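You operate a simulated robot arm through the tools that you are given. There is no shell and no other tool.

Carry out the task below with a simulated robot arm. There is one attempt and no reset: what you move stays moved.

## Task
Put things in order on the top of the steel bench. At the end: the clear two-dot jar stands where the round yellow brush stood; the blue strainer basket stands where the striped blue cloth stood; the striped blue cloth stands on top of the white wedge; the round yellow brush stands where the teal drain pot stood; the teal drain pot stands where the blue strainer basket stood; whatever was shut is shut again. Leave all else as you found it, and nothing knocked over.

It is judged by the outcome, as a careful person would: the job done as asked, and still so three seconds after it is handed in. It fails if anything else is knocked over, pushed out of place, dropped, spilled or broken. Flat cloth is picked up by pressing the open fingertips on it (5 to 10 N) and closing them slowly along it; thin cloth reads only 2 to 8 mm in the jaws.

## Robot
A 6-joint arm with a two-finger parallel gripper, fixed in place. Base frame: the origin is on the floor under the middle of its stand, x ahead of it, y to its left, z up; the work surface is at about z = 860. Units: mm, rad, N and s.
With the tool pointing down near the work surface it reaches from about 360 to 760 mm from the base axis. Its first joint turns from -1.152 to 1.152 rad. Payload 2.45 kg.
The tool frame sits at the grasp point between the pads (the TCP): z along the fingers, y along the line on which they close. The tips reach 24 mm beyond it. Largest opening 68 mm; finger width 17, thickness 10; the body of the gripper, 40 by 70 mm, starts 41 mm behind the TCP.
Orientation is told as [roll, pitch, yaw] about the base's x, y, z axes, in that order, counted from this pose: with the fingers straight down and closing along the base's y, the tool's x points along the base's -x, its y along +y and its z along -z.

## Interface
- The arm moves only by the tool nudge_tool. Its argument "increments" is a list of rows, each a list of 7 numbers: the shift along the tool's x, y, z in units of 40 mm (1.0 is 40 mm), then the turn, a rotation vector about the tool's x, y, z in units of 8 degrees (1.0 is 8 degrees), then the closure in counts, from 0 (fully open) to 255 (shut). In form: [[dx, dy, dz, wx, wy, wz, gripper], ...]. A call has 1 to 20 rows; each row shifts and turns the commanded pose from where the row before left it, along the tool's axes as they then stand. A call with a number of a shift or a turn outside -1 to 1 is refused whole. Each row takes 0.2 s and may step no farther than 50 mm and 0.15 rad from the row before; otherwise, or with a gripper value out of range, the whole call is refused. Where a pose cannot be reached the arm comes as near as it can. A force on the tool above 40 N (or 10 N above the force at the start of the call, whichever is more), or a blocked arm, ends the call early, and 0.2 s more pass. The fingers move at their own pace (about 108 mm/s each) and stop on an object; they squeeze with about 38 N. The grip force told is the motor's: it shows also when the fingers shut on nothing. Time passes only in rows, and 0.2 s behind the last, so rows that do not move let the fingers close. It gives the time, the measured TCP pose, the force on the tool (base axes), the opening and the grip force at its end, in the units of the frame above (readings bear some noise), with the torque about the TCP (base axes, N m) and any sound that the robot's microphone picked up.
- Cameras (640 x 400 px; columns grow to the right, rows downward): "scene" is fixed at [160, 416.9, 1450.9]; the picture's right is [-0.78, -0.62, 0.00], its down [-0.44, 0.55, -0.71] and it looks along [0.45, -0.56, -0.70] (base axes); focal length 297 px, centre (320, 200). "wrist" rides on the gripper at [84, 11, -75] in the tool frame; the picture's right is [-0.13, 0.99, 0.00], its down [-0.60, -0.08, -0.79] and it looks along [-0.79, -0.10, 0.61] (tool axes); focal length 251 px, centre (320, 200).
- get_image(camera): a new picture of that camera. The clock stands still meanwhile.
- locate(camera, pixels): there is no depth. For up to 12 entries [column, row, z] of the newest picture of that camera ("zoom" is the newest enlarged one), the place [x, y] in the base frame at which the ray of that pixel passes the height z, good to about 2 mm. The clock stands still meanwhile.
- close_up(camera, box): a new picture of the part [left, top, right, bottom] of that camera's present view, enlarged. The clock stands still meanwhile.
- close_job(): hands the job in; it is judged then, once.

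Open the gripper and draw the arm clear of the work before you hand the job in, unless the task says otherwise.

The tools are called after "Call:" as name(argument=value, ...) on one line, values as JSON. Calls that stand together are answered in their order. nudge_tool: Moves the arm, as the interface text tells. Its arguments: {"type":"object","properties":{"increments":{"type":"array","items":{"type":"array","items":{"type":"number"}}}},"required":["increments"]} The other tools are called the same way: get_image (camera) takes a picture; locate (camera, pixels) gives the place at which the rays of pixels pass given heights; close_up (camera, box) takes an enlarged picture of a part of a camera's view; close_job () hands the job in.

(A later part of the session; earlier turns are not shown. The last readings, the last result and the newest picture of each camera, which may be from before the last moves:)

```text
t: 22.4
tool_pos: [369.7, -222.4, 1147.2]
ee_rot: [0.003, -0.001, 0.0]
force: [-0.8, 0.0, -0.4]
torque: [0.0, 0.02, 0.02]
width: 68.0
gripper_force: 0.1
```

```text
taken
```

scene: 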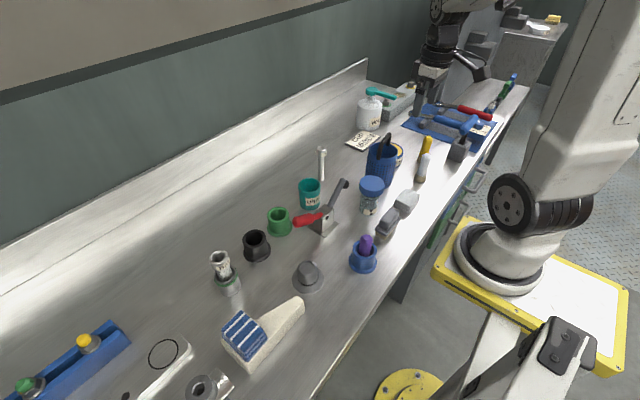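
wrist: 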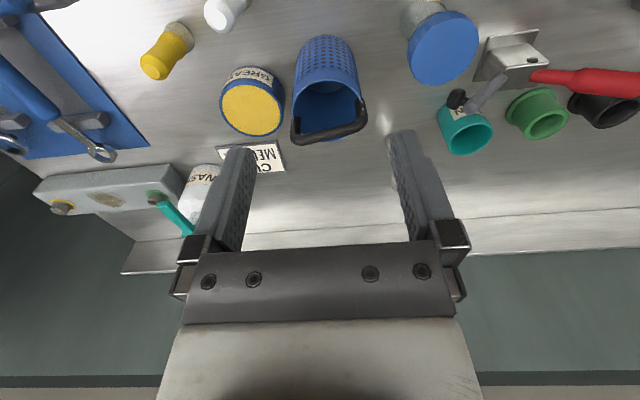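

Call:
close_up(camera="wrist", box=[270, 20, 390, 155])

Call:
close_up(camera="scene", box=[360, 125, 408, 190])

```text
2.96 times, centred on (330, 88) of wrist
```

zoom: 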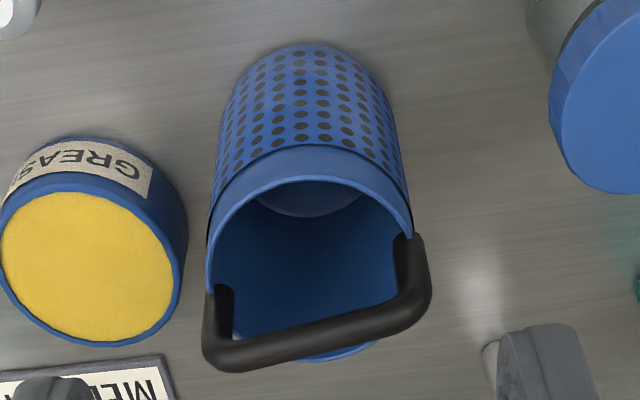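

```text
6.15 times, centred on (384, 158) of scene
```

zoom: 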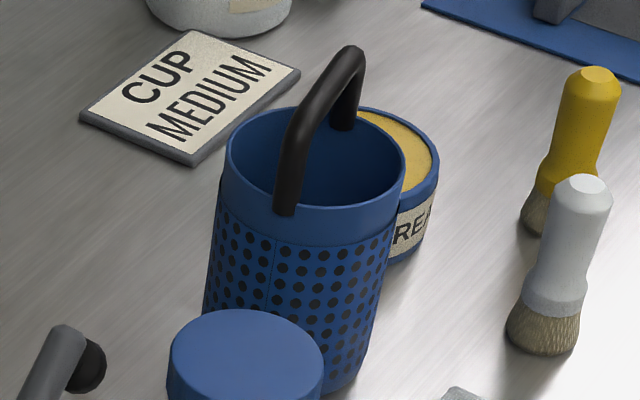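

I triangulate the handle bar ends and the rim in both views.

Call:
locate(camera="wrist", pixels=[[296.9, 140.4, 1000], [296.9, 140.4, 1010], [296.9, 140.4, 1020], [363.1, 120.1, 1000], [363.1, 120.1, 1010], [363.1, 120.1, 1020], [330, 134, 1010], [326, 80, 970], [292.5, 115, 970], [361, 98, 970], [342, 143, 970], [322, 35, 860]])

Call:
locate(camera="zoom", pixels=[[298, 125, 1000], [298, 125, 1010], [298, 125, 1020], [352, 60, 1000], [352, 60, 1010], [352, 60, 1020], [283, 205, 970], [342, 122, 970], [226, 140, 970], [405, 178, 970], [315, 107, 970], [310, 215, 970]])

```text
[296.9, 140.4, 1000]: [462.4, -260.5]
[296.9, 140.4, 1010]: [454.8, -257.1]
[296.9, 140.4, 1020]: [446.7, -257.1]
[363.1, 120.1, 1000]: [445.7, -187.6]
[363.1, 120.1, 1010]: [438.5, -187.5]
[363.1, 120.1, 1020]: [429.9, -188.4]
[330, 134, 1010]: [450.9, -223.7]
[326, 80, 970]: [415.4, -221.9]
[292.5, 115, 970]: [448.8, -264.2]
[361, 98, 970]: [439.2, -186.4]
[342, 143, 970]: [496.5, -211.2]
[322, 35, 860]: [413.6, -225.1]
```

```text
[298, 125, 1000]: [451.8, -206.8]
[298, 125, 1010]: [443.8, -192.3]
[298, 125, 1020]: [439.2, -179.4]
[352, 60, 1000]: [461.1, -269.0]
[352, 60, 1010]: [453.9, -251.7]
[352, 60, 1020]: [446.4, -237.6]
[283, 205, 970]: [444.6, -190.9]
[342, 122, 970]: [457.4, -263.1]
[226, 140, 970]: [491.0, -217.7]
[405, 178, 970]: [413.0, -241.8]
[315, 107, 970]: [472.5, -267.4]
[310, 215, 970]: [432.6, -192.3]
```

Bar centre ≈ (447.5,−222,1010), running about 12° off y; basket centre ≈ (449,−223). I rotate the tool −77.7° in place so the fingers close across the bar.

Call:
nudge_tool(increments=[[0, 0, 0, 0, 0, 0.5, 0], [0, 0, 0, 0, 0, 1, 0], [0, 0, 0, 0, 0, 1, 0], [0, 0, 0, 0, 0, 1, 0], [0, 0, 0, 0, 0, 1, 0], [0, 0, 0, 0, 0, 1, 0], [0, 0, 0, 0, 0, 1, 0], [0, 0, 0, 0, 0, 1, 0], [0, 0, 0, 0, 0, 1, 0], [0, 0, 0, 0, 0, 0.9, 0], [0, 0, 0, 0, 0, 0.31, 0], [0, 0, 0, 0, 0, 0, 0]])

Call:
get_image(camera="wrist")

Call:
get_image(camera="scene")

```text
t: 25.0
tool_pos: [368.8, -223.0, 1145.7]
ee_rot: [0.0, 0.001, -1.355]
force: [-0.1, 0.4, 0.6]
torque: [0.04, 0.01, 0.05]
width: 67.8
gripper_force: 0.1
```

```text
taken
```

wrist: 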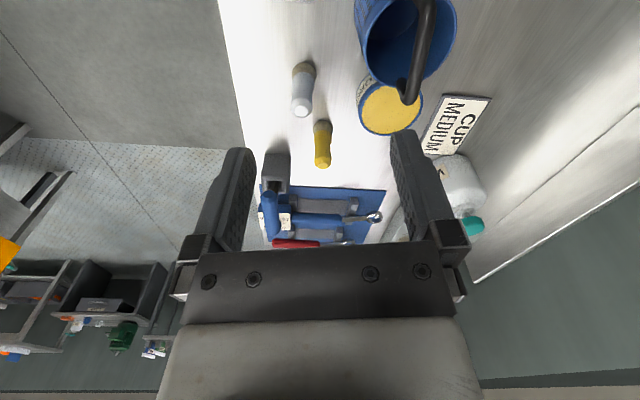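

```text
taken
```

scene: 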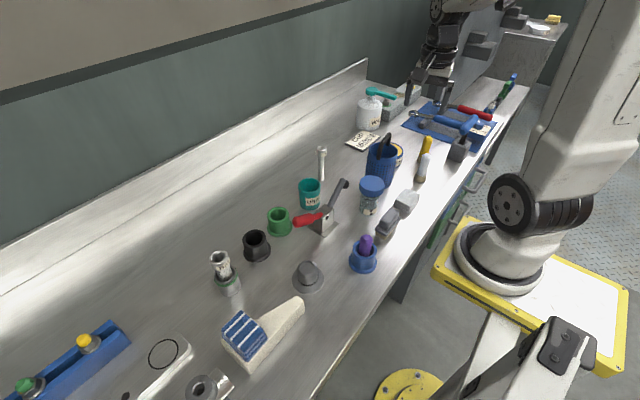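

Rotation worked (yaw −1.355). I move above the handle centre and lower to z≈1075 for a look.

Call:
nudge_tool(increments=[[-0.132, 0.643, 0, 0, 0, 0, 0], [-0.132, 0.643, 0, 0, 0, 0, 0], [-0.132, 0.643, 0, 0, 0, 0, 0], [0, 0, 0.6, 0, 0, 0, 0], [0, 0, 0.7, 0, 0, 0, 0], [0, 0, 0.4, 0, 0, 0, 0], [0, 0, 0, 0, 0, 0, 0]])

Call:
get_image(camera="wrist")

Call:
close_up(camera="scene", box=[350, 70, 450, 190])

```text
t: 26.6
tool_pos: [449.2, -220.9, 1079.1]
ee_rot: [0.0, 0.001, -1.357]
force: [0.9, -0.2, 0.8]
torque: [-0.02, 0.0, -0.01]
width: 68.1
gripper_force: 0.1
```

```text
taken
```

wrist: 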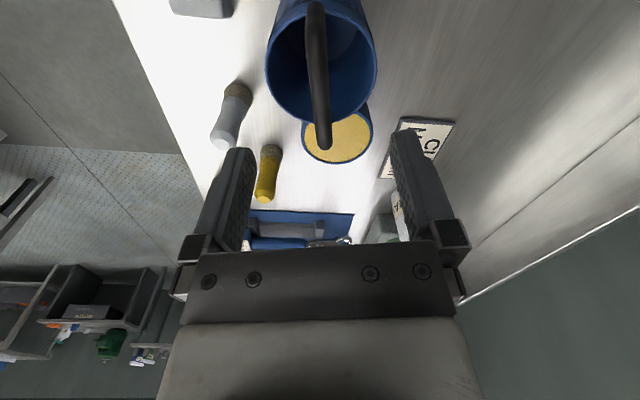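

```text
3.33 times, centred on (400, 130) of scene
```

zoom: 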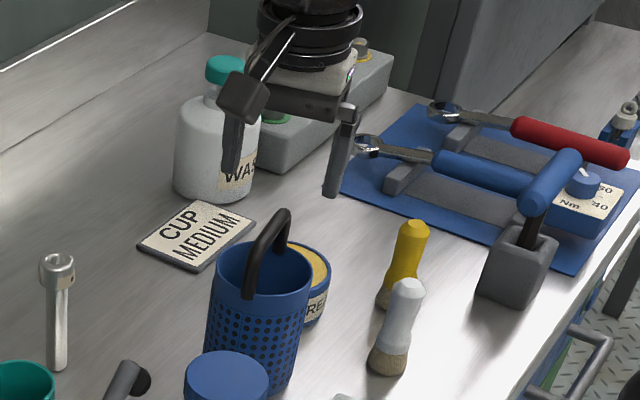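

Call:
locate(camera="wrist", pixels=[[323, 138, 1010], [317, 60, 1010], [315, 15, 1010], [331, 135, 1010], [315, 135, 1010]])

```text
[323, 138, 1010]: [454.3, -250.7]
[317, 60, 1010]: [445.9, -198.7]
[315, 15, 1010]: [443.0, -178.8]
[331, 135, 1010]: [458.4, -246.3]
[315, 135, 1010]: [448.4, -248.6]
```

Bar passes (449.7,−222); alignment is good. I trim yaw slightly and descend to z≈1011 with the fingers either side of the bar.

Call:
nudge_tool(increments=[[0, 0, 0, 0, 0, 0.25, 0], [0, 0, 0.6, 0, 0, 0, 0], [0, 0, 0.6, 0, 0, 0, 0], [0, 0, 0.5, 0, 0, 0, 0], [0, 0, 0, 0, 0, 0, 0]])

Call:
get_image(camera="wrist")

Call:
close_up(camera="scene", box=[350, 90, 430, 190])

```text
t: 27.8
tool_pos: [447.4, -220.6, 1010.9]
ee_rot: [0.002, 0.001, -1.391]
force: [0.8, -0.6, 0.1]
torque: [0.01, -0.04, -0.01]
width: 68.1
gripper_force: 0.1
```

```text
taken
```

wrist: 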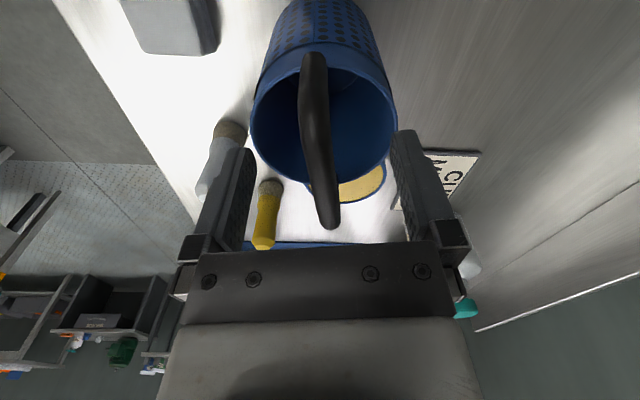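

```text
4.00 times, centred on (390, 140) of scene
```

zoom: 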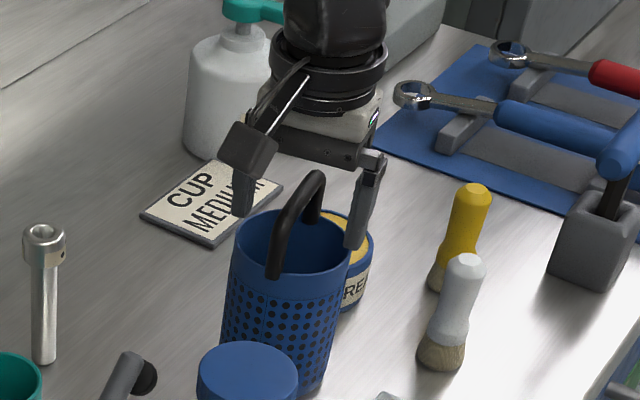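

The bar lies centrally between the fingers (col ≈320 at row 182). I close on it in steps.

Call:
nudge_tool(increments=[[0, 0, 0, 0, 0, 0, 80], [0, 0, 0, 0, 0, 0, 140], [0, 0, 0, 0, 0, 0, 180], [0, 0, 0, 0, 0, 0, 205], [0, 0, 0, 0, 0, 0, 225], [0, 0, 0, 0, 0, 0, 240], [0, 0, 0, 0, 0, 0, 240]])

Call:
get_image(camera="wrist")

```text
t: 29.4
tool_pos: [447.7, -220.7, 1011.0]
ee_rot: [0.002, 0.001, -1.391]
force: [0.7, -0.4, 0.3]
torque: [0.02, 0.02, 0.0]
width: 11.2
gripper_force: 32.0
```

```text
taken
```

wrist: 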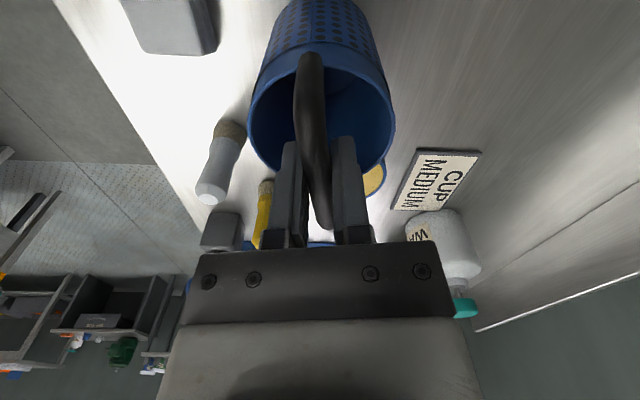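

Held at 11.2 mm width. I lift slowly at first, then up to z≈1165.

Call:
nudge_tool(increments=[[0, 0, 0, 0, 0, 0, 255], [0, 0, -0.1, 0, 0, 0, 255], [0, 0, -0.2, 0, 0, 0, 255], [0, 0, -0.3, 0, 0, 0, 255], [0, 0, -0.6, 0, 0, 0, 255], [0, 0, -0.8, 0, 0, 0, 255], [0, 0, -0.8, 0, 0, 0, 255], [0, 0, -0.7, 0, 0, 0, 255], [0, 0, -0.4, 0, 0, 0, 255], [0, 0, 0, 0, 0, 0, 255]])

Call:
get_image(camera="wrist")

Call:
get_image(camera="scene")

```text
t: 31.6
tool_pos: [448.4, -221.8, 1168.9]
ee_rot: [0.001, 0.002, -1.391]
force: [-0.7, -0.9, -1.1]
torque: [-0.01, -0.01, -0.02]
width: 10.9
gripper_force: 31.4
```

```text
taken
```

wrist: 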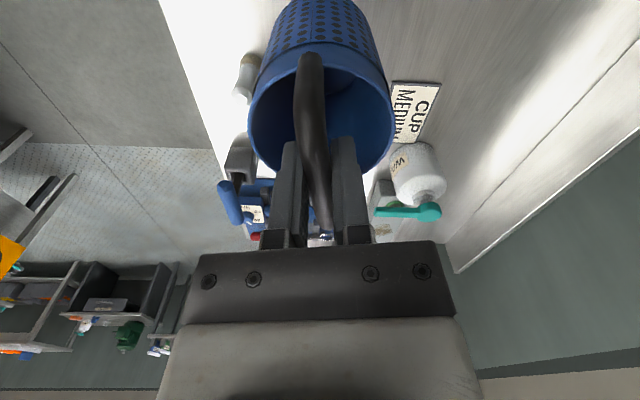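

```text
taken
```

scene: 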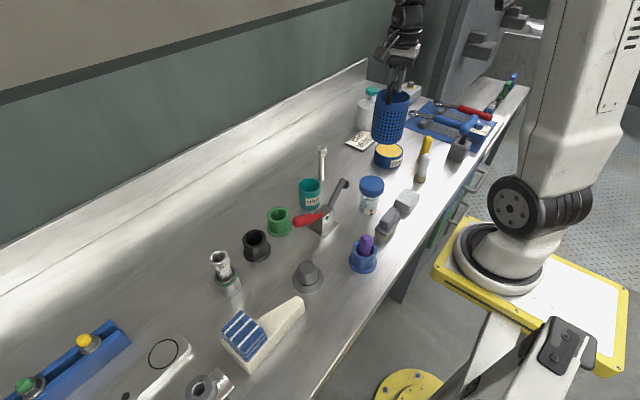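

The basket hangs level. I carry it toward the cloth's old place (436,−496), keeping z≈1168.

Call:
nudge_tool(increments=[[-0.3, -0.07, 0, 0, 0, 0, 255], [-0.7, -0.164, 0, 0, 0, 0, 255], [-0.95, -0.222, 0, 0, 0, 0, 255], [-0.95, -0.222, 0, 0, 0, 0, 255], [-0.95, -0.222, 0, 0, 0, 0, 255], [-0.95, -0.222, 0, 0, 0, 0, 255], [-0.9, -0.21, 0, 0, 0, 0, 255], [-0.6, -0.14, 0, 0, 0, 0, 255], [-0.33, -0.077, 0, 0, 0, 0, 255], [0, 0, 0, 0, 0, 0, 255], [0, 0, 0, 0, 0, 0, 255]])

Call:
get_image(camera="wrist")

Call:
get_image(camera="scene")

```text
t: 34.0
tool_pos: [436.1, -494.0, 1165.4]
ee_rot: [0.002, 0.001, -1.391]
force: [0.5, -0.3, -1.7]
torque: [-0.01, 0.0, 0.02]
width: 10.9
gripper_force: 32.0
```

```text
taken
```

wrist: 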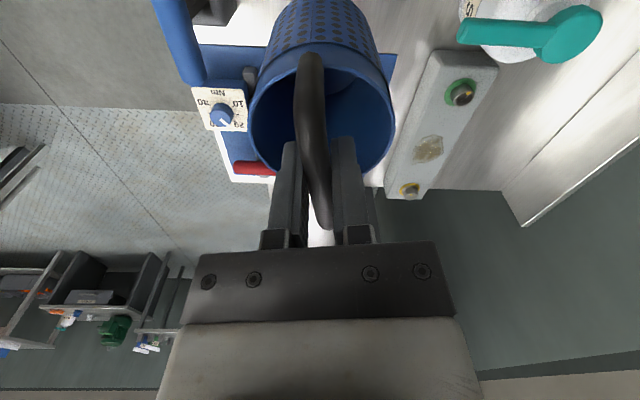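

```text
taken
```

scene: 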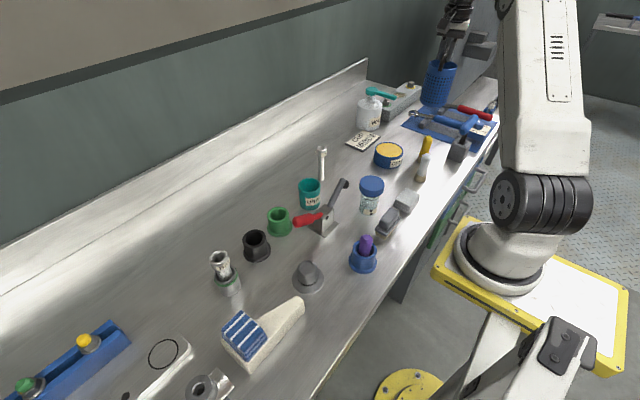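

I descend about 115 mm and check the surroundings of the landing spot.

Call:
nudge_tool(increments=[[0, 0, 0.4, 0, 0, 0, 255], [0, 0, 0.8, 0, 0, 0, 255], [0, 0, 0.8, 0, 0, 0, 255], [0, 0, 0.6, 0, 0, 0, 255], [0, 0, 0.3, 0, 0, 0, 255], [0, 0, 0, 0, 0, 0, 255]])

Call:
close_up(camera="scene", box=[370, 60, 510, 190])

Call:
get_image(camera="wrist")

```text
t: 35.4
tool_pos: [436.3, -494.1, 1051.2]
ee_rot: [0.002, 0.001, -1.391]
force: [0.8, 0.0, -1.5]
torque: [0.01, 0.02, -0.01]
width: 10.8
gripper_force: 31.5
```

```text
3.08 times, centred on (440, 125) of scene
```

zoom: 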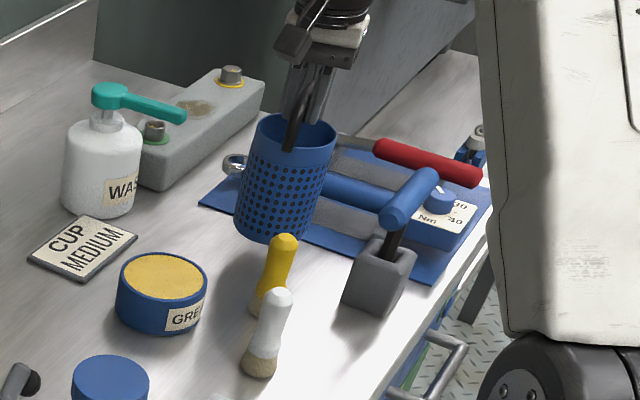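

```text
taken
```

wrist: 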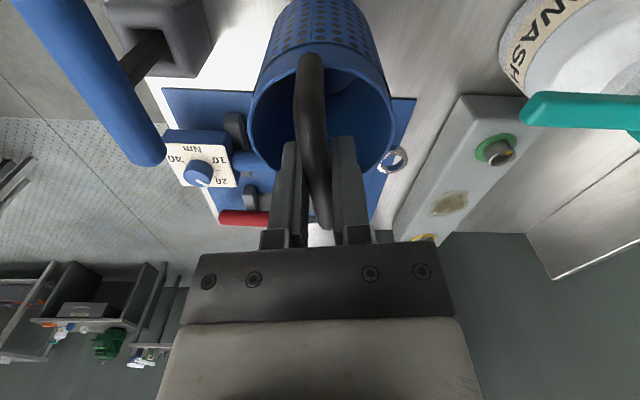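

Clear all round. I descend to ≈1015 and then by 1 mm steps to contact.

Call:
nudge_tool(increments=[[0.007, -0.037, 0.4, 0, 0, 0, 255], [0, 0, 0.3, 0, 0, 0, 255], [0, 0, 0.1, 0, 0, 0, 255], [0, 0, 0.05, 0, 0, 0, 255], [0, 0, 0.05, 0, 0, 0, 255], [0, 0, 0, 0, 0, 0, 255]])

Call:
nudge_tool(increments=[[0, 0, 0.025, 0, 0, 0, 255], [0, 0, 0.025, 0, 0, 0, 255], [0, 0, 0.025, 0, 0, 0, 255], [0, 0, 0, 0, 0, 0, 255]])

```text
t: 36.8
tool_pos: [433.8, -494.3, 1014.4]
ee_rot: [0.001, 0.003, -1.391]
force: [0.2, -0.1, -1.1]
torque: [0.02, 0.01, -0.02]
width: 10.8
gripper_force: 32.5
```

```text
t: 37.8
tool_pos: [434.1, -493.0, 1011.2]
ee_rot: [0.003, 0.002, -1.391]
force: [-0.2, -0.7, -1.3]
torque: [-0.01, 0.01, 0.03]
width: 11.5
gripper_force: 31.3
```

No contact yet (force ≈ −1.3 N). I go on in half-millimetre steps.

Call:
nudge_tool(increments=[[0, 0, 0.0125, 0, 0, 0, 255], [0, 0, 0.0125, 0, 0, 0, 255], [0, 0, 0, 0, 0, 0, 255]])

Call:
nudge_tool(increments=[[0, 0, 0.0125, 0, 0, 0, 255], [0, 0, 0.0125, 0, 0, 0, 255], [0, 0, 0, 0, 0, 0, 255]])

```text
t: 38.6
tool_pos: [433.5, -494.1, 1011.0]
ee_rot: [0.0, 0.0, -1.391]
force: [0.9, 0.8, 0.4]
torque: [0.01, -0.01, 0.0]
width: 10.8
gripper_force: 32.4
```

```text
t: 39.4
tool_pos: [434.4, -493.3, 1011.1]
ee_rot: [0.002, -0.003, -1.39]
force: [1.1, 1.8, 11.2]
torque: [0.26, 0.05, -0.03]
width: 10.7
gripper_force: 33.0
```

Contact (11 N). I open the fingers and rise straight up.

Call:
nudge_tool(increments=[[0, 0, -0.01, 0, 0, 0, 240], [0, 0, 0, 0, 0, 0, 205], [0, 0, 0, 0, 0, 0, 170], [0, 0, 0, 0, 0, 0, 120], [0, 0, 0, 0, 0, 0, 80], [0, 0, -0.2, 0, 0, 0, 80], [0, 0, -0.5, 0, 0, 0, 80], [0, 0, -0.8, 0, 0, 0, 80], [0, 0, -0.8, 0, 0, 0, 40], [0, 0, -0.5, 0, 0, 0, 0], [0, 0, 0, 0, 0, 0, 0]])

Call:
get_image(camera="scene")

Call:
get_image(camera="wrist")

Call:
close_up(camera="scene", box=[370, 80, 510, 190])

```text
t: 41.8
tool_pos: [433.2, -494.0, 1121.1]
ee_rot: [0.001, 0.001, -1.39]
force: [0.0, 0.3, 0.7]
torque: [0.02, -0.02, 0.01]
width: 67.9
gripper_force: 0.1
```

```text
taken
```

scene: 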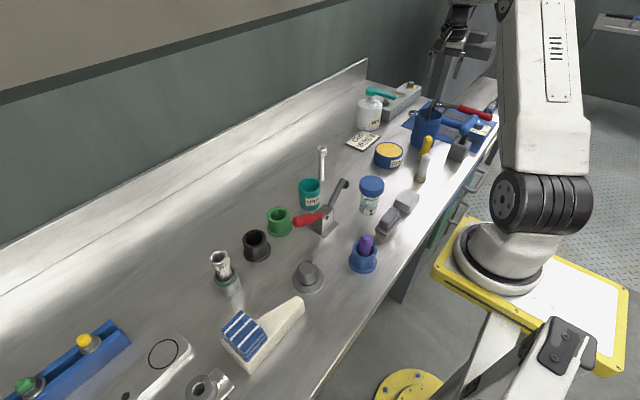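

```text
taken
```

wrist: 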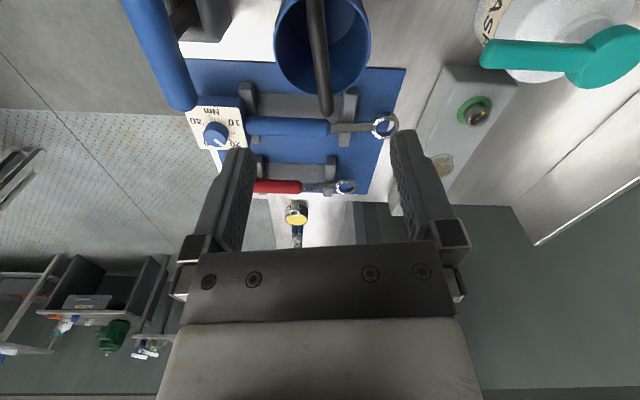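

```text
3.64 times, centred on (440, 135) of scene
```

zoom: 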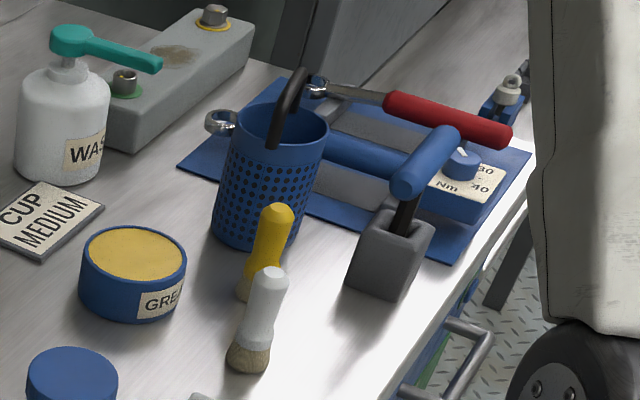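

The basket stands where the cloth was. Next the pot: I rotate back to yaw 0 and travel to near (450,−21,1130) to see the pot and the toggle clamp beside it.

Call:
nudge_tool(increments=[[0, 0, 0, 0, 0, -0.5, 0], [0, 0, 0, 0, 0, -1, 0], [0, 0, 0, 0, 0, -1, 0], [0, 0, 0, 0, 0, -1, 0], [0, 0, 0, 0, 0, -1, 0], [0, 0, 0, 0, 0, -1, 0], [0, 0, 0, 0, 0, -1, 0], [0, 0, 0, 0, 0, -1, 0], [0, 0, 0, 0, 0, -1, 0], [0, 0, 0, 0, 0, -1, 0], [0, 0, 0, 0, 0, -0.455, 0], [0, 0, 0, 0, 0, 0, 0]])

Call:
nudge_tool(increments=[[-0.03, 0.5, -0.05, 0, 0, 0, 0], [-0.03, 0.9, -0.05, 0, 0, 0, 0], [-0.03, 1, -0.05, 0, 0, 0, 0], [-0.03, 1, -0.05, 0, 0, 0, 0], [-0.03, 1, 0, 0, 0, 0, 0], [-0.03, 1, 0, 0, 0, 0, 0], [-0.03, 1, 0, 0, 0, 0, 0], [-0.03, 1, 0, 0, 0, 0, 0], [-0.03, 1, 0, 0, 0, 0, 0], [-0.03, 1, 0, 0, 0, 0, 0], [-0.03, 1, 0, 0, 0, 0, 0], [-0.03, 1, 0, 0, 0, 0, 0], [-0.03, 0.4, 0, 0, 0, 0, 0], [0, 0, 0, 0, 0, 0, 0]])

Call:
get_image(camera="wrist")

Call:
get_image(camera="scene")

```text
t: 44.4
tool_pos: [434.4, -494.5, 1122.2]
ee_rot: [0.001, -0.002, 0.001]
force: [-0.3, 0.5, 0.2]
torque: [-0.01, 0.01, -0.03]
width: 68.1
gripper_force: 0.1
```

```text
t: 47.4
tool_pos: [450.0, -20.2, 1129.2]
ee_rot: [0.0, -0.001, 0.0]
force: [0.1, -0.5, -0.3]
torque: [-0.01, -0.03, -0.01]
width: 67.8
gripper_force: 0.0
```

```text
taken
```

wrist: 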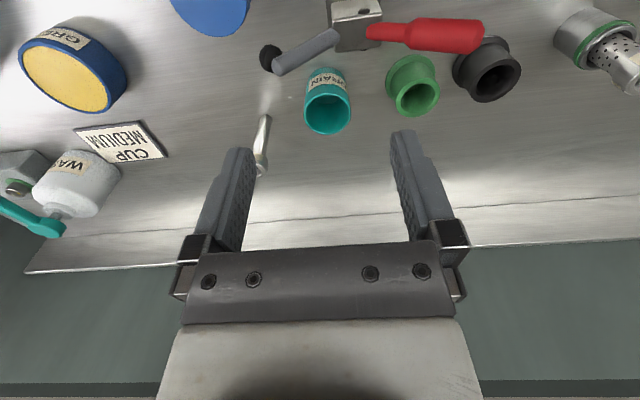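

```text
taken
```

scene: 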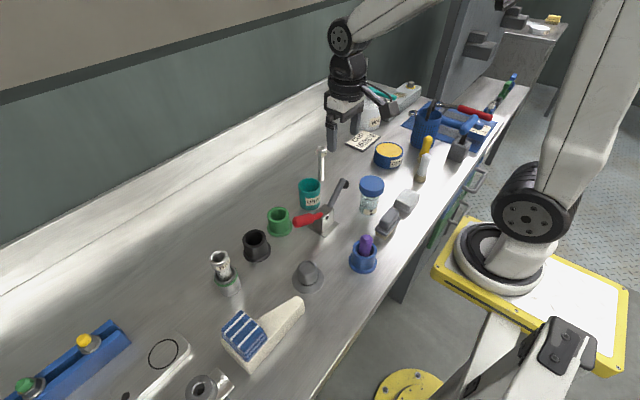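

Call:
close_up(camera="wrist", box=[230, 0, 500, 170])

Call:
locate(camera="wrist", pixels=[[328, 105, 925], [305, 105, 925], [351, 105, 925], [328, 84, 925], [330, 135, 925], [320, 70, 860], [270, 58, 960], [335, 35, 940], [370, 30, 950], [480, 38, 940], [262, 120, 960], [412, 100, 900]])

```text
2.35 times, centred on (365, 85) of wrist
```

zoom: 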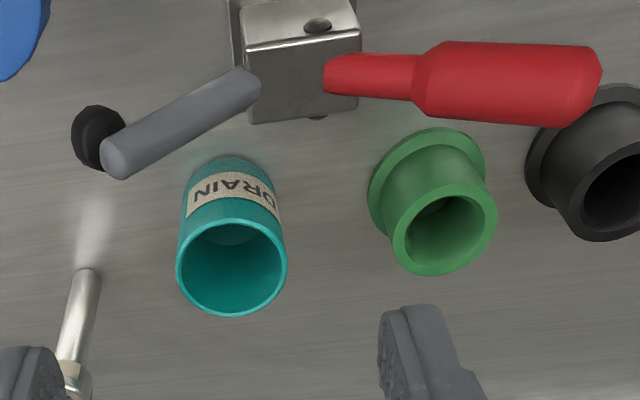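

```text
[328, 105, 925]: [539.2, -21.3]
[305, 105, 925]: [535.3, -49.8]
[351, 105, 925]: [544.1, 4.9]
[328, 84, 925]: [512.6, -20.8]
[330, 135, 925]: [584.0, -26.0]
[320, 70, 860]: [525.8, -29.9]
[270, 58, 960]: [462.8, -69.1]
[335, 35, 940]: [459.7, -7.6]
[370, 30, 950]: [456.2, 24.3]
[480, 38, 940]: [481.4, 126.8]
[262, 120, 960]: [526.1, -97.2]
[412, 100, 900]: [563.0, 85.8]
```

I triangulate the lever tip and knob, the tall bolt and the clamp body, since the gripper and camera must clear them.

Call:
locate(camera="wrist", pixels=[[327.2, 113.9, 927], [277.9, 68, 960], [277.9, 68, 980], [277.9, 68, 1000], [270, 57, 960], [270, 57, 980], [264, 120, 960], [264, 120, 980], [401, 35, 940], [475, 40, 940], [385, 46, 920], [417, 111, 900]])

Call:
locate(camera="scene", pixels=[[343.25, 178.5, 960], [343.25, 178.5, 980], [343.25, 178.5, 1000], [347, 184.5, 960], [347, 184.5, 980], [321, 149, 960], [321, 149, 980], [321, 178, 860], [325, 213, 940], [300, 220, 940], [325, 235, 860], [335, 230, 860]])

Call:
close_up(camera="scene", box=[285, 135, 365, 245])

```text
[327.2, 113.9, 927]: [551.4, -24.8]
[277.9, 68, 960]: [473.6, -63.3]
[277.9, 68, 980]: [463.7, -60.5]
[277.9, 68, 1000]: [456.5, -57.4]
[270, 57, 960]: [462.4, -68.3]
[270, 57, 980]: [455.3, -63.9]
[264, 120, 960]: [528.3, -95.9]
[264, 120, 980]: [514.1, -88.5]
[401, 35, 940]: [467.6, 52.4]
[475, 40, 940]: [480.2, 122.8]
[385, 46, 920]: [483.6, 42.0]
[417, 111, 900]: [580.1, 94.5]
```

```text
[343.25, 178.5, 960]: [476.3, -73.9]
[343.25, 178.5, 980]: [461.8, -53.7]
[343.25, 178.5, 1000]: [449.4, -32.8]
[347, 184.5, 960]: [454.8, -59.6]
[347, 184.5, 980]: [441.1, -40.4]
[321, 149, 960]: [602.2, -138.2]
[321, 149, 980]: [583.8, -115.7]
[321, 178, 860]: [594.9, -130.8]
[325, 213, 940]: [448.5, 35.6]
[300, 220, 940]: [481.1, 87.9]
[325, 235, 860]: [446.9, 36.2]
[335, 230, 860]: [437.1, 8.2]
```

```text
3.64 times, centred on (325, 190) of scene
```

zoom: 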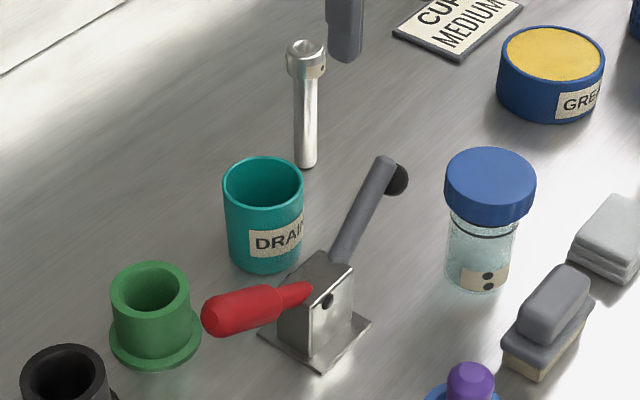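

Lever tip is at ≈(466,−60,975) and the clamp stays x≲490, so with yaw −90° (camera toward +y, closing along x) everything near the pot at ≈(549,−23) is clear. I rotate and move above the pot.

Call:
nudge_tool(increments=[[0, 0, 0, 0, 0, 0.5, 0], [0, 0, 0, 0, 0, 1, 0], [0, 0, 0, 0, 0, 1, 0], [0, 0, 0, 0, 0, 1, 0], [0, 0, 0, 0, 0, 1, 0], [0, 0, 0, 0, 0, 1, 0], [0, 0, 0, 0, 0, 1, 0], [0, 0, 0, 0, 0, 1, 0], [0, 0, 0, 0, 0, 1, 0], [0, 0, 0, 0, 0, 1, 0], [0, 0, 0, 0, 0, 1, 0], [0, 0, 0, 0, 0, 0.75, 0], [0, 0, 0, 0, 0, 0, 0]])

Call:
nudge_tool(increments=[[-0.03, 0.83, 0, 0, 0, 0, 0], [-0.03, 0.83, 0, 0, 0, 0, 0], [-0.03, 0.83, 0, 0, 0, 0, 0], [0, 0, 0.8, 0, 0, 0, 0], [0, 0, 0.9, 0, 0, 0, 0], [0, 0, 0.8, 0, 0, 0, 0], [0, 0, 0, 0, 0, 0, 0]])

Call:
get_image(camera="wrist")

Call:
get_image(camera="scene")

```text
t: 50.2
tool_pos: [450.1, -21.0, 1132.1]
ee_rot: [0.003, 0.002, -1.573]
force: [1.2, 0.6, 0.1]
torque: [0.01, 0.03, 0.0]
width: 68.1
gripper_force: 0.0
```

```text
t: 51.8
tool_pos: [550.3, -24.6, 1029.8]
ee_rot: [0.002, 0.002, -1.57]
force: [-0.3, 0.1, -0.4]
torque: [0.01, 0.0, 0.0]
width: 68.0
gripper_force: 0.0
```

```text
taken
```

wrist: 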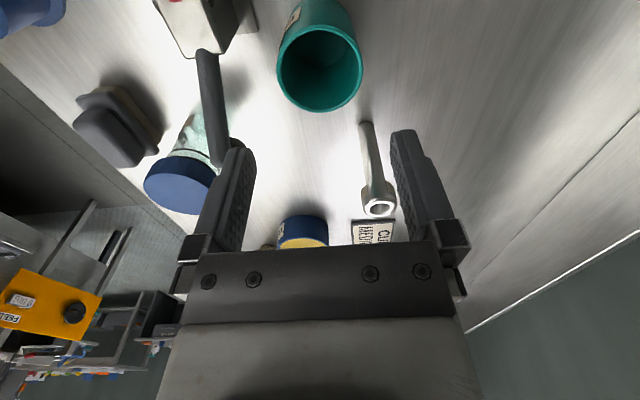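

```text
taken
```

scene: 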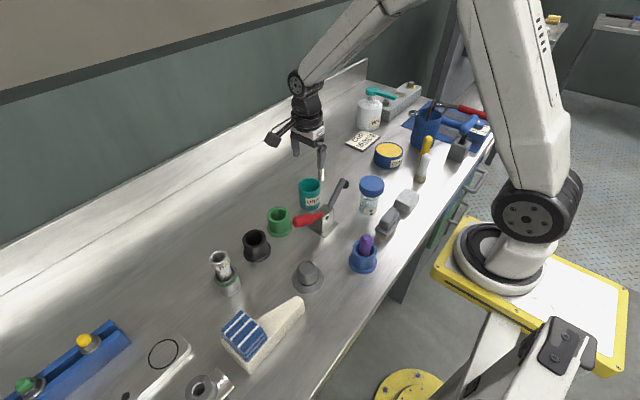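

Call:
locate(camera="wrist", pixels=[[320, 65, 927], [277, 62, 927], [363, 66, 927], [316, 25, 927], [323, 112, 927]])

Call:
close_up(camera="wrist", box=[250, 0, 390, 125])

```text
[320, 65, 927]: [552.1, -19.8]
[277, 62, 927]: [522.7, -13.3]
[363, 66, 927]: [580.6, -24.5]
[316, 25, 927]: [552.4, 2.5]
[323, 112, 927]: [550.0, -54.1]
```

```text
3.20 times, centred on (320, 62) of wrist
```

zoom: 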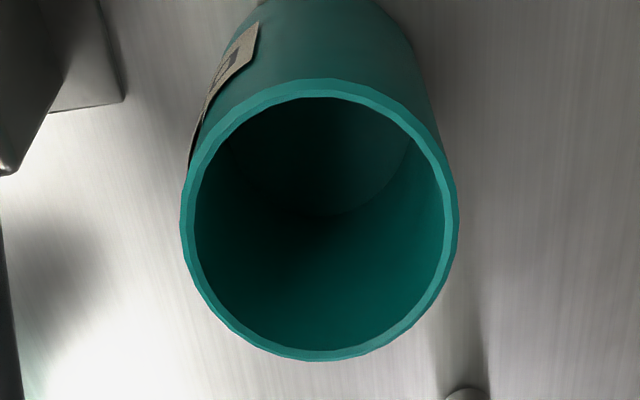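

Rim centre ≈ (551,−25.5), Ø≈58, well centred under the tool at x=550.3. I lower carefully, first to z≈940, and check.

Call:
nudge_tool(increments=[[0, 0.02, 0.6, 0, 0, 0, 0], [0, 0, 0.6, 0, 0, 0, 0], [0, 0, 0.4, 0, 0, 0, 0], [0, 0, 0.3, 0, 0, 0, 0], [0, 0, 0.3, 0, 0, 0, 0], [0, 0, 0, 0, 0, 0, 0]])

Call:
get_image(camera="wrist")

Call:
close_up(camera="scene", box=[265, 110, 365, 230])

```text
t: 53.2
tool_pos: [551.1, -24.4, 943.6]
ee_rot: [0.0, 0.001, -1.571]
force: [0.5, 0.5, -1.1]
torque: [0.03, -0.02, -0.04]
width: 68.2
gripper_force: 0.0
```

```text
taken
```

wrist: 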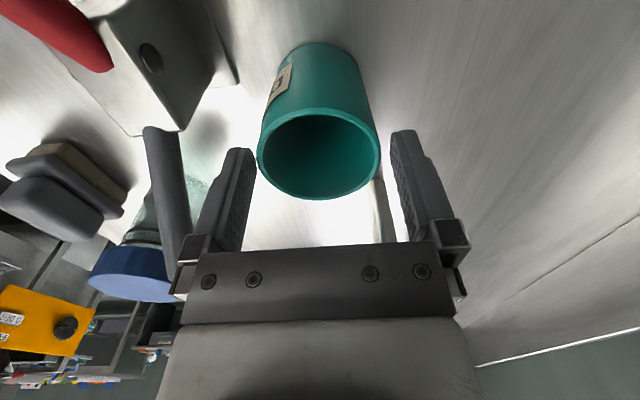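

```text
3.33 times, centred on (315, 170) of scene
```

zoom: 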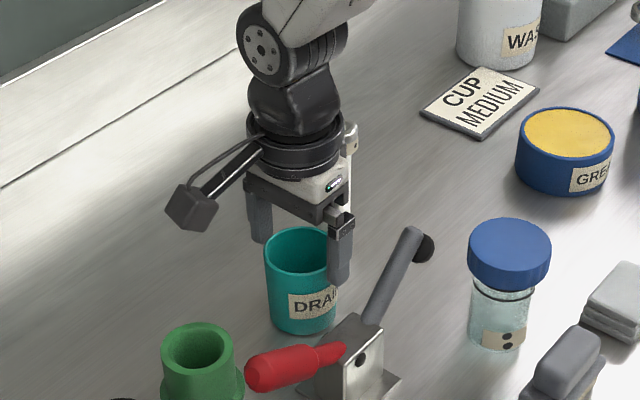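

Rim spans cols 257–380 with finger inner faces at ≈251 and 389: clear on both sides. I shift 0.8 mm and descend to z≈904.

Call:
nudge_tool(increments=[[0, -0.02, 0.1, 0, 0, 0, 0], [0, 0, 0.25, 0, 0, 0, 0], [0, 0, 0.25, 0, 0, 0, 0], [0, 0, 0.25, 0, 0, 0, 0], [0, 0, 0.15, 0, 0, 0, 0], [0, 0, 0, 0, 0, 0, 0]])

Call:
get_image(camera="wrist")

```text
t: 54.6
tool_pos: [549.1, -25.6, 903.2]
ee_rot: [0.002, 0.001, -1.571]
force: [0.2, 0.4, -0.2]
torque: [0.05, 0.02, 0.01]
width: 67.8
gripper_force: 0.0
```

```text
taken
```

wrist: 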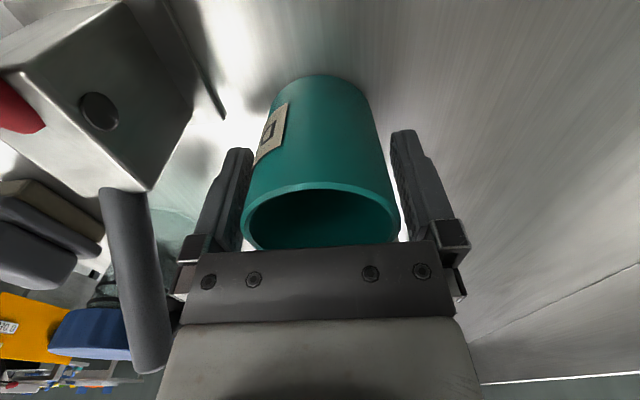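

The pot is between the fingers. I close step by step.

Call:
nudge_tool(increments=[[0, 0, 0, 0, 0, 0, 20], [0, 0, 0, 0, 0, 0, 30], [0, 0, 0, 0, 0, 0, 40], [0, 0, 0, 0, 0, 0, 50], [0, 0, 0, 0, 0, 0, 65], [0, 0, 0, 0, 0, 0, 80], [0, 0, 0, 0, 0, 0, 80]])

Call:
get_image(camera="wrist")

```text
t: 56.2
tool_pos: [549.4, -25.4, 903.0]
ee_rot: [0.001, 0.003, -1.572]
force: [0.2, -0.1, 0.1]
torque: [0.03, 0.03, 0.01]
width: 50.9
gripper_force: 38.3
```

```text
taken
```

wrist: 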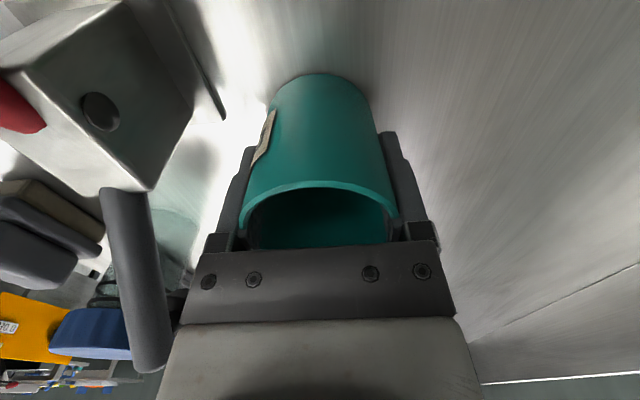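

The fingers stopped at 50.9 mm (the pot tapers). I lift 15 mm gently and look whether it hangs straight.

Call:
nudge_tool(increments=[[0, 0, 0, 0, 0, 0, 90], [0, 0, -0.1, 0, 0, 0, 90], [0, 0, -0.15, 0, 0, 0, 90], [0, 0, -0.15, 0, 0, 0, 90], [0, 0, 0, 0, 0, 0, 90]])

Call:
get_image(camera="wrist")

Call:
close_up(camera="scene", box=[265, 110, 365, 230])

```text
t: 57.4
tool_pos: [550.7, -25.1, 918.9]
ee_rot: [0.0, 0.002, -1.57]
force: [-0.5, -0.3, -0.6]
torque: [0.0, 0.02, 0.0]
width: 50.7
gripper_force: 38.0
```

```text
taken
```

wrist: 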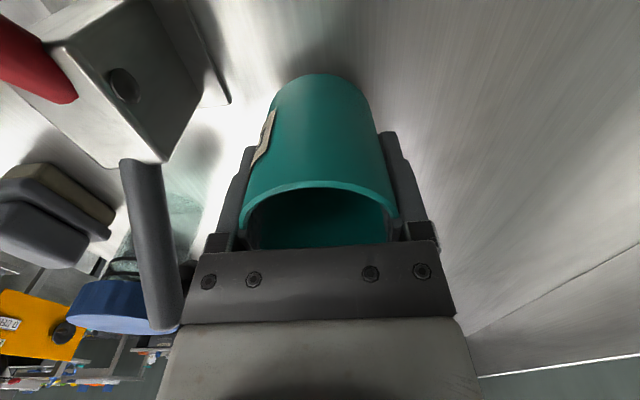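

```text
3.33 times, centred on (315, 170) of scene
```

zoom: 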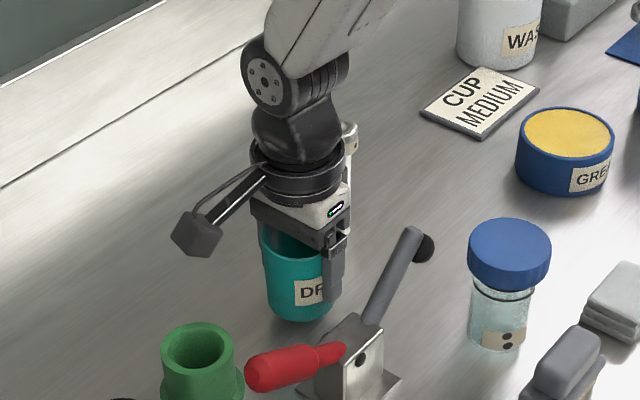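

The pot hangs straight. I lift it to z≈1080 and carry it toward the basket's former place (449,−223).

Call:
nudge_tool(increments=[[0, 0, -0.5, 0, 0, 0, 90], [0, 0, -0.9, 0, 0, 0, 90], [0, 0, -0.9, 0, 0, 0, 90], [0, 0, -0.9, 0, 0, 0, 90], [0, 0, -0.8, 0, 0, 0, 90], [-0.3, -0.154, 0, 0, 0, 0, 90], [-0.7, -0.359, 0, 0, 0, 0, 90], [-0.9, -0.462, 0, 0, 0, 0, 90], [-0.9, -0.462, 0, 0, 0, 0, 90], [-0.9, -0.462, 0, 0, 0, 0, 90], [-0.7, -0.359, 0, 0, 0, 0, 90], [-0.4, -0.205, 0, 0, 0, 0, 90], [-0.15, -0.077, 0, 0, 0, 0, 90], [0, 0, 0, 0, 0, 0, 90]])

Call:
get_image(camera="wrist")

Call:
get_image(camera="scene")

```text
t: 60.4
tool_pos: [445.8, -223.1, 1078.3]
ee_rot: [0.0, 0.003, -1.57]
force: [-0.3, 0.2, -0.6]
torque: [0.02, 0.0, 0.0]
width: 50.8
gripper_force: 37.4
```

```text
taken
```

wrist: 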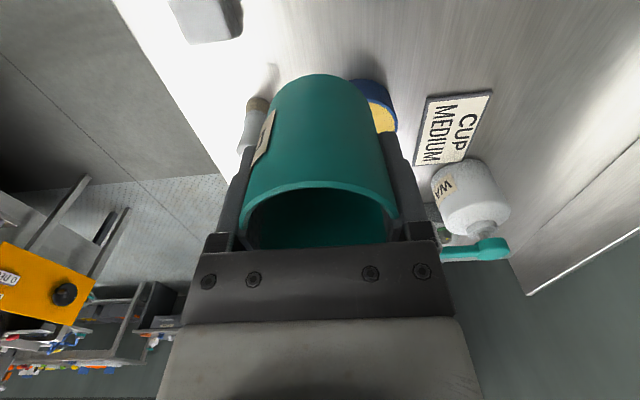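

```text
taken
```

scene: 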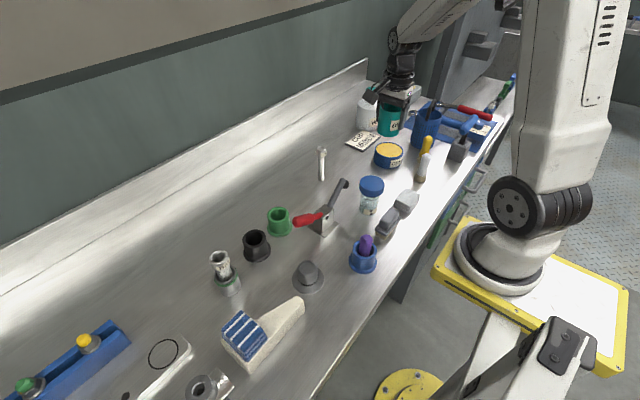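

I correct x by +2.5 mm and descend to z≈910.

Call:
nudge_tool(increments=[[0, 0.06, 0.5, 0, 0, 0, 90], [0, 0, 0.9, 0, 0, 0, 90], [0, 0, 0.9, 0, 0, 0, 90], [0, 0, 0.9, 0, 0, 0, 90], [0, 0, 0.6, 0, 0, 0, 90], [0, 0, 0.3, 0, 0, 0, 90], [0, 0, 0.1, 0, 0, 0, 90], [0, 0, 0, 0, 0, 0, 90]])

Call:
close_up(camera="scene", box=[340, 90, 440, 200])

Call:
get_image(camera="wrist")

```text
t: 62.2
tool_pos: [449.9, -221.5, 908.7]
ee_rot: [0.0, 0.001, -1.57]
force: [0.0, -0.4, -1.4]
torque: [0.0, 0.02, -0.02]
width: 50.5
gripper_force: 38.0
```

```text
3.64 times, centred on (390, 145) of scene
```

zoom: 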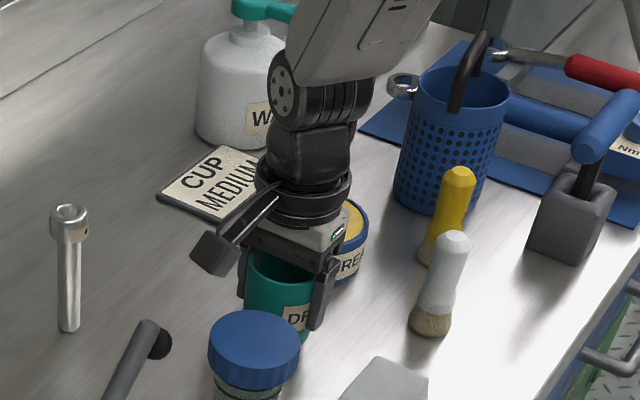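

```text
taken
```

wrist: 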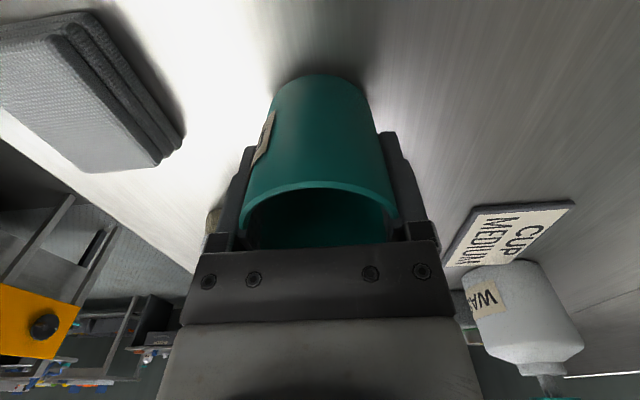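

I step down gently until contact (expected near z≈903).

Call:
nudge_tool(increments=[[0, 0, 0.025, 0, 0, 0, 90], [0, 0, 0.025, 0, 0, 0, 90], [0, 0, 0.025, 0, 0, 0, 90], [0, 0, 0.025, 0, 0, 0, 90], [0, 0, 0, 0, 0, 0, 90]])

Call:
nudge_tool(increments=[[0, 0, 0.0125, 0, 0, 0, 90], [0, 0, 0.0125, 0, 0, 0, 90], [0, 0, 0, 0, 0, 0, 90]])

```text
t: 63.4
tool_pos: [449.5, -223.5, 905.8]
ee_rot: [0.001, 0.0, -1.571]
force: [0.9, 0.8, -0.2]
torque: [-0.03, 0.03, -0.03]
width: 50.7
gripper_force: 38.3
```

```text
t: 64.2
tool_pos: [450.3, -223.2, 904.3]
ee_rot: [0.002, 0.003, -1.57]
force: [0.4, 0.1, -0.1]
torque: [0.02, 0.02, 0.02]
width: 50.7
gripper_force: 37.8
```

Call:
nudge_tool(increments=[[0, 0, 0.0125, 0, 0, 0, 90], [0, 0, 0.0125, 0, 0, 0, 90], [0, 0, 0, 0, 0, 0, 90]])

Call:
nudge_tool(increments=[[0, 0, 0.0125, 0, 0, 0, 90], [0, 0, 0, 0, 0, 0, 90]])

```text
t: 65.0
tool_pos: [448.8, -221.7, 904.9]
ee_rot: [0.003, 0.001, -1.573]
force: [0.1, 0.5, -1.1]
torque: [0.0, -0.02, -0.02]
width: 50.5
gripper_force: 38.4
```

```text
t: 65.6
tool_pos: [450.6, -222.6, 904.9]
ee_rot: [0.002, 0.001, -1.571]
force: [-0.1, 0.5, -0.5]
torque: [0.01, -0.03, -0.03]
width: 50.5
gripper_force: 37.9
```

Still no contact; I continue with small steps (each call one force reading).

Call:
nudge_tool(increments=[[0, 0, 0.0125, 0, 0, 0, 90], [0, 0, 0.0125, 0, 0, 0, 90], [0, 0, 0, 0, 0, 0, 90]])

Call:
nudge_tool(increments=[[0, 0, 0.0125, 0, 0, 0, 90], [0, 0, 0, 0, 0, 0, 90]])

Call:
nudge_tool(increments=[[0, 0, 0.0125, 0, 0, 0, 90], [0, 0, 0, 0, 0, 0, 90]])

```text
t: 66.4
tool_pos: [450.5, -223.9, 903.4]
ee_rot: [0.004, 0.0, -1.57]
force: [0.5, 1.4, 4.6]
torque: [-0.01, 0.05, -0.02]
width: 50.6
gripper_force: 38.4
```

```text
t: 67.0
tool_pos: [451.0, -224.3, 903.2]
ee_rot: [0.004, -0.001, -1.569]
force: [2.6, 5.1, 15.0]
torque: [0.24, 0.01, -0.04]
width: 50.5
gripper_force: 38.2
```

```text
t: 67.6
tool_pos: [450.4, -223.7, 902.5]
ee_rot: [0.003, 0.001, -1.569]
force: [0.3, 3.0, 23.5]
torque: [0.17, 0.03, -0.02]
width: 50.7
gripper_force: 38.2
```

Pot is down (23.5 N). I back off 1 mm, open, then rise.

Call:
nudge_tool(increments=[[0, 0, -0.025, 0, 0, 0, 90], [0, 0, 0, 0, 0, 0, 66], [0, 0, 0, 0, 0, 0, 58], [0, 0, 0, 0, 0, 0, 40], [0, 0, 0, 0, 0, 0, 15], [0, 0, 0, 0, 0, 0, 5], [0, 0, -0.3, 0, 0, 0, 5], [0, 0, -0.5, 0, 0, 0, 0], [0, 0, -0.8, 0, 0, 0, 0], [0, 0, -1, 0, 0, 0, 0], [0, 0, -1, 0, 0, 0, 0], [0, 0, -1, 0, 0, 0, 0], [0, 0, 0, 0, 0, 0, 0]])

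Call:
get_image(camera="scene")

Call:
get_image(camera="wrist")

```text
t: 70.4
tool_pos: [448.9, -222.4, 1088.5]
ee_rot: [0.002, 0.001, -1.57]
force: [-0.3, -0.1, 0.0]
torque: [-0.01, 0.03, -0.01]
width: 68.1
gripper_force: 0.1
```

```text
taken
```

scene: 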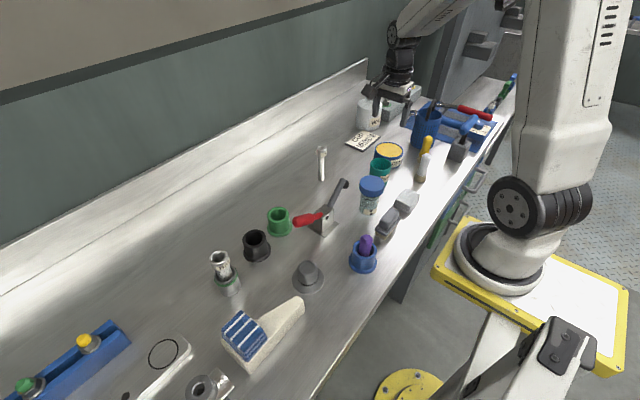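

```text
taken
```

wrist: 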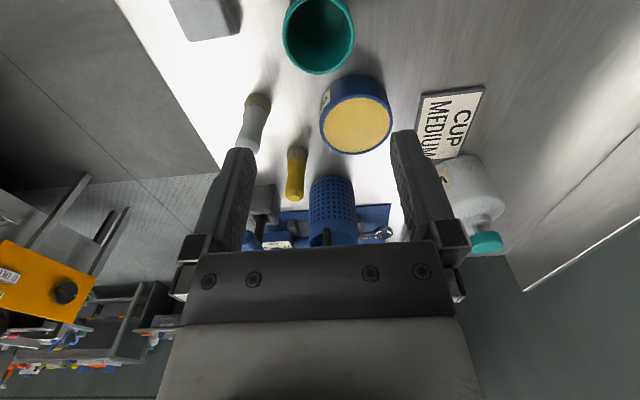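

The pot stands where the basket was. Now the yellow brush: I move above it (≈(391,−409)), at z≈1040.

Call:
nudge_tool(increments=[[-0.5, -0.155, 0, 0, 0, 0, 0], [-0.9, -0.28, 0, 0, 0, 0, 0], [-0.95, -0.295, 0, 0, 0, 0, 0], [-0.95, -0.295, 0, 0, 0, 0, 0], [-0.9, -0.28, 0.4, 0, 0, 0, 0], [-0.465, -0.145, 0.8, 0, 0, 0, 0], [0, 0, 0, 0, 0, 0, 0]])

Call:
get_image(camera="wrist")

Call:
close_up(camera="scene", box=[380, 90, 480, 190])

```text
t: 72.0
tool_pos: [392.8, -410.8, 1038.4]
ee_rot: [0.002, 0.003, -1.571]
force: [0.4, 0.2, -0.3]
torque: [-0.03, -0.03, 0.03]
width: 67.9
gripper_force: 0.0
```

```text
taken
```

wrist: 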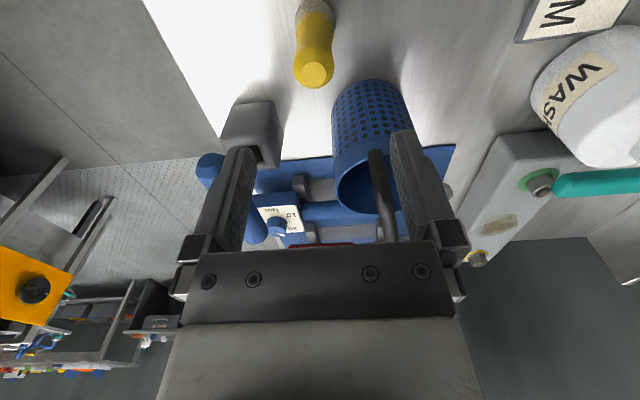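

```text
4.00 times, centred on (430, 140) of scene
```

zoom: 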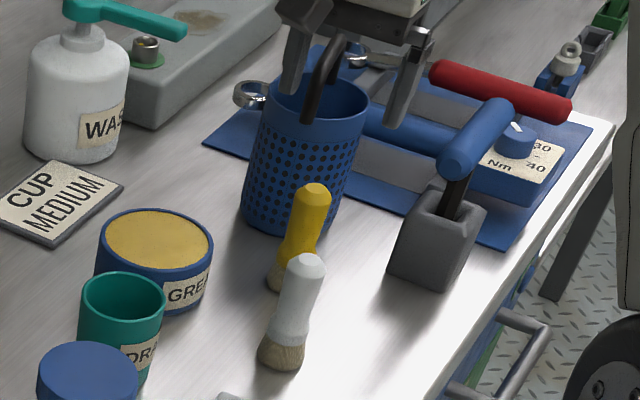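

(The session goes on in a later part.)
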